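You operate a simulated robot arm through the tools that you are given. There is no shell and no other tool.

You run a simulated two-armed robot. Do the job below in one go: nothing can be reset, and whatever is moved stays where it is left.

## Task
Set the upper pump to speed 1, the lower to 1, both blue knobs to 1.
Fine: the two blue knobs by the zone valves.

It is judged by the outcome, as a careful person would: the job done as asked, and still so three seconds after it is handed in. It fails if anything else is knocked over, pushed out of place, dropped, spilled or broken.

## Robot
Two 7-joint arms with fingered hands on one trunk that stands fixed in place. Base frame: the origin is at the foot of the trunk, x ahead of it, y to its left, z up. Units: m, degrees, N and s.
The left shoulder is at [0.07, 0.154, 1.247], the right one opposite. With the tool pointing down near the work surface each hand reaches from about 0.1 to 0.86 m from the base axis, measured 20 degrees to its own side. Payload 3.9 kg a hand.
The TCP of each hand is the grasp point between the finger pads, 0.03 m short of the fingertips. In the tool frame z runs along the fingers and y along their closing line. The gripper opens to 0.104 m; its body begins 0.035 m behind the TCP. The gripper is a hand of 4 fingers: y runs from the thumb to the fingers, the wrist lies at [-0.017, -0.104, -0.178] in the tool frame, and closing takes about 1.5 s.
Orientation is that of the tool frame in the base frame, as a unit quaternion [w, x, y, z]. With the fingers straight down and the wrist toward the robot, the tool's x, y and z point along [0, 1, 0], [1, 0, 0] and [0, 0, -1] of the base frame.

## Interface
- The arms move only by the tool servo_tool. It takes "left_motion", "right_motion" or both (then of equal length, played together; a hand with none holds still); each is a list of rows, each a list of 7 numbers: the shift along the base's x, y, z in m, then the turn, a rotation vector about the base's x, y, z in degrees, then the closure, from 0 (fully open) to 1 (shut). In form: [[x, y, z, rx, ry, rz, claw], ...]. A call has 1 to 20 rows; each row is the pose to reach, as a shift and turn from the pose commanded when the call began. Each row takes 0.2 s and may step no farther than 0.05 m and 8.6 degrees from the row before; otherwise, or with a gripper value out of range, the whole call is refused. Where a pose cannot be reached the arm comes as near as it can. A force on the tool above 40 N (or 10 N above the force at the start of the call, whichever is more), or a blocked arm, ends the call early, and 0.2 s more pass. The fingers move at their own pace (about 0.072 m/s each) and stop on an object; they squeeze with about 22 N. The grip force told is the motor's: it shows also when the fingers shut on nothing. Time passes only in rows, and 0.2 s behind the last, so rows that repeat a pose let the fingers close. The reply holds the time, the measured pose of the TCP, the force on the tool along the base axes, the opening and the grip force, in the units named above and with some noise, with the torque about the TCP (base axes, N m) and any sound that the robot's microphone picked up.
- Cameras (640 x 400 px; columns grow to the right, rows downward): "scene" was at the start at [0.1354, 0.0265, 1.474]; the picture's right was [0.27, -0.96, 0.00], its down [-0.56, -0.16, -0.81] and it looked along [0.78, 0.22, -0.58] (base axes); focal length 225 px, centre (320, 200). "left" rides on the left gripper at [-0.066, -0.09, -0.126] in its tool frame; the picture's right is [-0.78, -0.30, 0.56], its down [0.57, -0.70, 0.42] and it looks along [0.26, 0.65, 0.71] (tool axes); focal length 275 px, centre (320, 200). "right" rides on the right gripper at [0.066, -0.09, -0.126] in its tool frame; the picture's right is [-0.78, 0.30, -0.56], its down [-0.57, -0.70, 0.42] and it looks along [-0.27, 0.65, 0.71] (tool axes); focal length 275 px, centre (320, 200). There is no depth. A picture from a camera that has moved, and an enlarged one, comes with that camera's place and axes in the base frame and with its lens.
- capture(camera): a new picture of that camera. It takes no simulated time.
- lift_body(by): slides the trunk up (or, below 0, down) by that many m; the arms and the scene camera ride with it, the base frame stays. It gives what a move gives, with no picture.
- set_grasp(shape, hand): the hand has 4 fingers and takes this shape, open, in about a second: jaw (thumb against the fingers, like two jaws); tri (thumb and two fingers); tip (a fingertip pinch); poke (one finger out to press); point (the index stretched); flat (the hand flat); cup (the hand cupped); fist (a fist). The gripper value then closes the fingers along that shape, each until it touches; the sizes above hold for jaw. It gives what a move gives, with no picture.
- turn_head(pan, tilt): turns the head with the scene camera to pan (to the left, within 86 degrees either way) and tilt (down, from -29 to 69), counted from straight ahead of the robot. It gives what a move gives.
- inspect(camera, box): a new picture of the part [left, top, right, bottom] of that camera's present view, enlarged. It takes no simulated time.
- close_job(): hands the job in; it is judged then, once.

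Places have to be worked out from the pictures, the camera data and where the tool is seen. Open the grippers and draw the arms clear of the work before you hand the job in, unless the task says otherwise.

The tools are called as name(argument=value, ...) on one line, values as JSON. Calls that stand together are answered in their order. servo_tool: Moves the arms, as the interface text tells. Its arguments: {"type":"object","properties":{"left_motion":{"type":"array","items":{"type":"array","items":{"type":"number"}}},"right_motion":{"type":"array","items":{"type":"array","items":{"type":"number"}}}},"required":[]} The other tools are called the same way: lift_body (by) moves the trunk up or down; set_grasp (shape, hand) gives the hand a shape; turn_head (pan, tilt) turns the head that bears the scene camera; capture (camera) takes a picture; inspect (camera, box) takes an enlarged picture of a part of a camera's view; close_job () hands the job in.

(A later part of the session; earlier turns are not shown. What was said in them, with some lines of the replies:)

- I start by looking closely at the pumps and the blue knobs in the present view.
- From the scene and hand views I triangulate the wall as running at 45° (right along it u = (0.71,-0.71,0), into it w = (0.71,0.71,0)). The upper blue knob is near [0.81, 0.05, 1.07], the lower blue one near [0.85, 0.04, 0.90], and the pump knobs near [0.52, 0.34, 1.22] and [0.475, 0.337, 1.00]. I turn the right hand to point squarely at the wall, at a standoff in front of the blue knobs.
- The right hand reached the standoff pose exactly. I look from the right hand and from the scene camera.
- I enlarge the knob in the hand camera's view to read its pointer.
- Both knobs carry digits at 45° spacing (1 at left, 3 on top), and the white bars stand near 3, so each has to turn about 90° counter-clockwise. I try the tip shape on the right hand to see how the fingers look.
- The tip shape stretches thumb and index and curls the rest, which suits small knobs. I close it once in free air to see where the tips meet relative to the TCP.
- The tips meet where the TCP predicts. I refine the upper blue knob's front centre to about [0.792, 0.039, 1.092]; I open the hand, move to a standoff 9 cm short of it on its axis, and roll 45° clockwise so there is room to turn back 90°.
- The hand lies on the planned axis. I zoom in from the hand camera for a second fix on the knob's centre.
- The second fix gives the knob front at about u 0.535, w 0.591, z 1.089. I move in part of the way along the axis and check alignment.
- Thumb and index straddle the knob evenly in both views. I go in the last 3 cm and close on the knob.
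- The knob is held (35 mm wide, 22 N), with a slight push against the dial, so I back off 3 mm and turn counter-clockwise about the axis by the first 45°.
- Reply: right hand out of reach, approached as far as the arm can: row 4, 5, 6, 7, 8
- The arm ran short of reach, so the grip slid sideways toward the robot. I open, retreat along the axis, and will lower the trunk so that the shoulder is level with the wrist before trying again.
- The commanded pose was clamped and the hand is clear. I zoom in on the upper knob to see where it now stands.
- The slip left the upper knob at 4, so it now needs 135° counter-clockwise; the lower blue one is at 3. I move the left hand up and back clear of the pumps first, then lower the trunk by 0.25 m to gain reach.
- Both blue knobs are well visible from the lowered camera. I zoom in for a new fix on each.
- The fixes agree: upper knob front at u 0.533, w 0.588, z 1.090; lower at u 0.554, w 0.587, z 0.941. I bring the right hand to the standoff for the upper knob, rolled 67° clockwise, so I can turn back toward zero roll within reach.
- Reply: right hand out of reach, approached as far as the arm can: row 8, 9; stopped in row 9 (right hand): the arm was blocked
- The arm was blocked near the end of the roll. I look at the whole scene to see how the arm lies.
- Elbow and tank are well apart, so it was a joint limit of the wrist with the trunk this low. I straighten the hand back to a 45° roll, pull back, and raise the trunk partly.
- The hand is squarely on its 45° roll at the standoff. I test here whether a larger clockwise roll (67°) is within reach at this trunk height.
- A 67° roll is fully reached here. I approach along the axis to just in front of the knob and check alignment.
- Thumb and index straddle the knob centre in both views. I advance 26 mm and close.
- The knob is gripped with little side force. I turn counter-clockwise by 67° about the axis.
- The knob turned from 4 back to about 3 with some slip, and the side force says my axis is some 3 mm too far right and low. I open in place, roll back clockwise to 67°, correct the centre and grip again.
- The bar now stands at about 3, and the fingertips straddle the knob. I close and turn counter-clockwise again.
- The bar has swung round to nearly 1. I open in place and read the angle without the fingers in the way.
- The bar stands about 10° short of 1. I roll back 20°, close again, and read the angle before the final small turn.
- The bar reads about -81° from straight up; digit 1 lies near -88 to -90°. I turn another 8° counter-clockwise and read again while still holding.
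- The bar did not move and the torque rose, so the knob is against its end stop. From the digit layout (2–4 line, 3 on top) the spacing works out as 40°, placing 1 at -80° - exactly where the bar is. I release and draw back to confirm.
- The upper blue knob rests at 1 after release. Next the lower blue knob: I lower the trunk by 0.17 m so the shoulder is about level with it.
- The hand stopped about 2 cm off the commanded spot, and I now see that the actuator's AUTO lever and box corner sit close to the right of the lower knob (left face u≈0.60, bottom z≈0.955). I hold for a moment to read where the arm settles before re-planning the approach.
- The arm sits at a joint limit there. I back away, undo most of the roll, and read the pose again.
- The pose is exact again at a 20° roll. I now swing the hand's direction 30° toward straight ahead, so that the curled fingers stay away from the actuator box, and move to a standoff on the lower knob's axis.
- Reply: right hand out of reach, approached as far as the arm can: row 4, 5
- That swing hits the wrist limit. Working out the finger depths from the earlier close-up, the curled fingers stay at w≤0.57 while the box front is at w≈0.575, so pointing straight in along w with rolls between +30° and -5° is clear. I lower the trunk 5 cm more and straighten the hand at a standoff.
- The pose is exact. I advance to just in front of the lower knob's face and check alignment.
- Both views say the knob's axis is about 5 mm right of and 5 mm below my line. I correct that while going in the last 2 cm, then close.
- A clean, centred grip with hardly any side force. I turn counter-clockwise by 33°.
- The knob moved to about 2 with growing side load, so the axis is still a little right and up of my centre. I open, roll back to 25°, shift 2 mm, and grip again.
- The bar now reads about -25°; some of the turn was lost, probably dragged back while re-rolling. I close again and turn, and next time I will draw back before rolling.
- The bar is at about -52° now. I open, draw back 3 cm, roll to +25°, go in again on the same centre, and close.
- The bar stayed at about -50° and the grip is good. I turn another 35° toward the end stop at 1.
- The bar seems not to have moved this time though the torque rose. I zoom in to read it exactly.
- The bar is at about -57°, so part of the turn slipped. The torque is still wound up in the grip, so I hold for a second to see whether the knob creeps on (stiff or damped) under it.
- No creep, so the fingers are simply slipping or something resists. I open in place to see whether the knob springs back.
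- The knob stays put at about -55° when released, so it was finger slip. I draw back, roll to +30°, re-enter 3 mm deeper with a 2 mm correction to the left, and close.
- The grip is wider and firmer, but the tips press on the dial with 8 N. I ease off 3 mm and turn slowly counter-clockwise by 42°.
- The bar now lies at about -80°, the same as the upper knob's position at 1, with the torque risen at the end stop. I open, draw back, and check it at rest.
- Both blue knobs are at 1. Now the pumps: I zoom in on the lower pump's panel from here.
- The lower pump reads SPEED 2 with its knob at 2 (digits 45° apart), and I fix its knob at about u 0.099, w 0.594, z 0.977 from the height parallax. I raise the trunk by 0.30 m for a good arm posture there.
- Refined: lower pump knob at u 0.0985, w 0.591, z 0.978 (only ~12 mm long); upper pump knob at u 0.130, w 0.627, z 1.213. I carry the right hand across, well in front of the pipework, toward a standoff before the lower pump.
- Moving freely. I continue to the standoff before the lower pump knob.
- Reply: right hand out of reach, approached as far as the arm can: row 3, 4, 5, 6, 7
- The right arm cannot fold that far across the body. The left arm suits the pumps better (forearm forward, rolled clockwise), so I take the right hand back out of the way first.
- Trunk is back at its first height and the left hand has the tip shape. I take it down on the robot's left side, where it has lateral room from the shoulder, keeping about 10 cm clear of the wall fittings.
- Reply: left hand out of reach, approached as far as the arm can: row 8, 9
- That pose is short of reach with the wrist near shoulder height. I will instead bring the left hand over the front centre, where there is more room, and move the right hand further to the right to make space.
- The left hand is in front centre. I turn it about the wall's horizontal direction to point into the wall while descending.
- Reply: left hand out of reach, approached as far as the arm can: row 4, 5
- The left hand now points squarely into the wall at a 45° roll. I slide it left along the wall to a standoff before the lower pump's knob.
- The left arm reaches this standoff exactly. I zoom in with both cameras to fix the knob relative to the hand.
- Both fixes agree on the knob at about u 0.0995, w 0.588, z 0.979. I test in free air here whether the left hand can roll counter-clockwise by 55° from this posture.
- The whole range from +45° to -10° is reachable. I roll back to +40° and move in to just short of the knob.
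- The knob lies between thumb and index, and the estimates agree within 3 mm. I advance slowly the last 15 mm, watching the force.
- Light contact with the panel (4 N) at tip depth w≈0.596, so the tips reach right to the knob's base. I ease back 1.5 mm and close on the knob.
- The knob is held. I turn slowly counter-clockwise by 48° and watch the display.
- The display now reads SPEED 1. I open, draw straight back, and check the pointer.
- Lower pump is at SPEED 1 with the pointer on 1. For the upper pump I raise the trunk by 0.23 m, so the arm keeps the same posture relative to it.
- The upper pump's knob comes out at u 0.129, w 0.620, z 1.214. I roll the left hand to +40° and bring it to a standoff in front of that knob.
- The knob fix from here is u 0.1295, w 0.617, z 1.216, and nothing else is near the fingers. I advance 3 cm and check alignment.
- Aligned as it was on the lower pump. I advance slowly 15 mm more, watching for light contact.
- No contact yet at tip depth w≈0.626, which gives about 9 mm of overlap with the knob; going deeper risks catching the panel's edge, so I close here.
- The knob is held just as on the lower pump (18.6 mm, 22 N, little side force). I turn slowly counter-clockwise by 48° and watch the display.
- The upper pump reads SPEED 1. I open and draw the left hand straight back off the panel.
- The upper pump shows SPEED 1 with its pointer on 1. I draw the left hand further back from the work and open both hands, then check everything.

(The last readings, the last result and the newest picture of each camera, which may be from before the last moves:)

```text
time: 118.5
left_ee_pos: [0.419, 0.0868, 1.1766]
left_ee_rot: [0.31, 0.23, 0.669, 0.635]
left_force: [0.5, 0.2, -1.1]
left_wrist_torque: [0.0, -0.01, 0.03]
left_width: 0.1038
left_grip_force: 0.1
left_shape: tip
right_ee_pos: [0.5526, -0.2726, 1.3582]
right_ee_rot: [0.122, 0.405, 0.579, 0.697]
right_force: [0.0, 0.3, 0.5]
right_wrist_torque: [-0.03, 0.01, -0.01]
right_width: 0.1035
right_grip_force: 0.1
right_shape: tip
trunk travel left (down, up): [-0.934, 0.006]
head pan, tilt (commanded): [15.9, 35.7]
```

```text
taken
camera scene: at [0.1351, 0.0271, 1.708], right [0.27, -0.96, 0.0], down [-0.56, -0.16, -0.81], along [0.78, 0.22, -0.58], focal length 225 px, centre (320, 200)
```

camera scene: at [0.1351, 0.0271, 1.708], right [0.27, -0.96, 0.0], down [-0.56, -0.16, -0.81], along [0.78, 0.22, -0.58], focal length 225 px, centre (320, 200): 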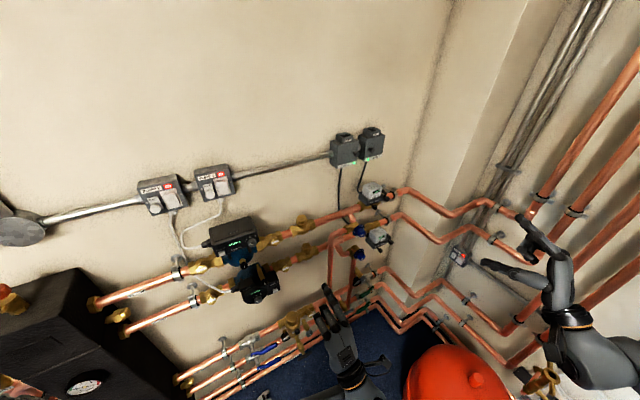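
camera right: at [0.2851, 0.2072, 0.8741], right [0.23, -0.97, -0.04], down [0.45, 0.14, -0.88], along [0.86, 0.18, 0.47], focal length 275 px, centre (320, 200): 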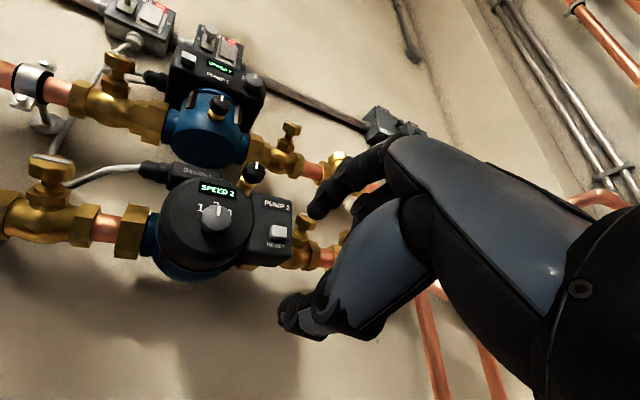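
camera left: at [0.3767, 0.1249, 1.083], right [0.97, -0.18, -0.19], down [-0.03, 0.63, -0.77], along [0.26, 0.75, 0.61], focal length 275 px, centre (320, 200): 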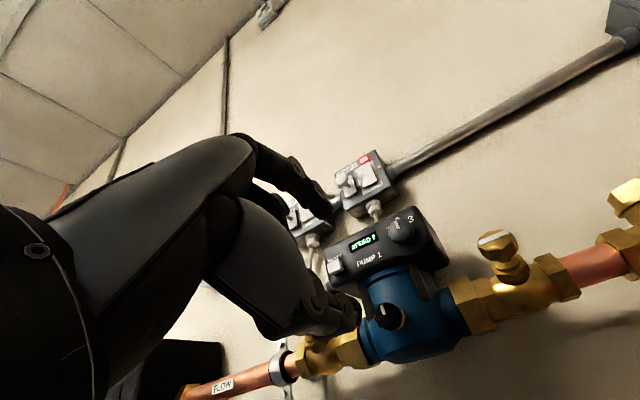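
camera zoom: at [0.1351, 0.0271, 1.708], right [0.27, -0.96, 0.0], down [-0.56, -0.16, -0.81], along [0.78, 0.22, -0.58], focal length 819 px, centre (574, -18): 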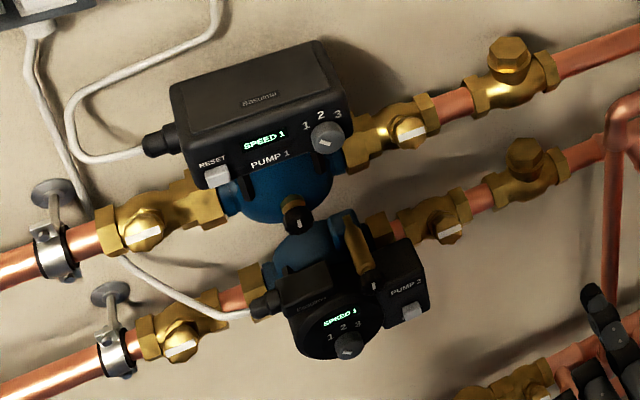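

Both displays read SPEED 1 and both blue knobs' bars point at 1. Valves, levers and the rest are as they were, and both hands are open and clear of the work, so I hand the job in.

close_job()

```text
The job is handed in.
```

Both pumps are on speed 1 and both blue knobs by the zone valves are at 1. I have handed the job in.

- **Pumps:** the displays on the upper pump (PUMP 1) and the lower pump (PUMP 2) both read SPEED 1, and their pointers are on 1.
- **Blue knobs:** both white bars point at 1, and each knob is against its end stop there. On the first try my grip slipped and turned the upper knob to 4. I then turned it back to 1.
- **Everything else:** in the final pictures the zone valves, levers and pipework look as they did at the start. Both hands are open and clear of the work.
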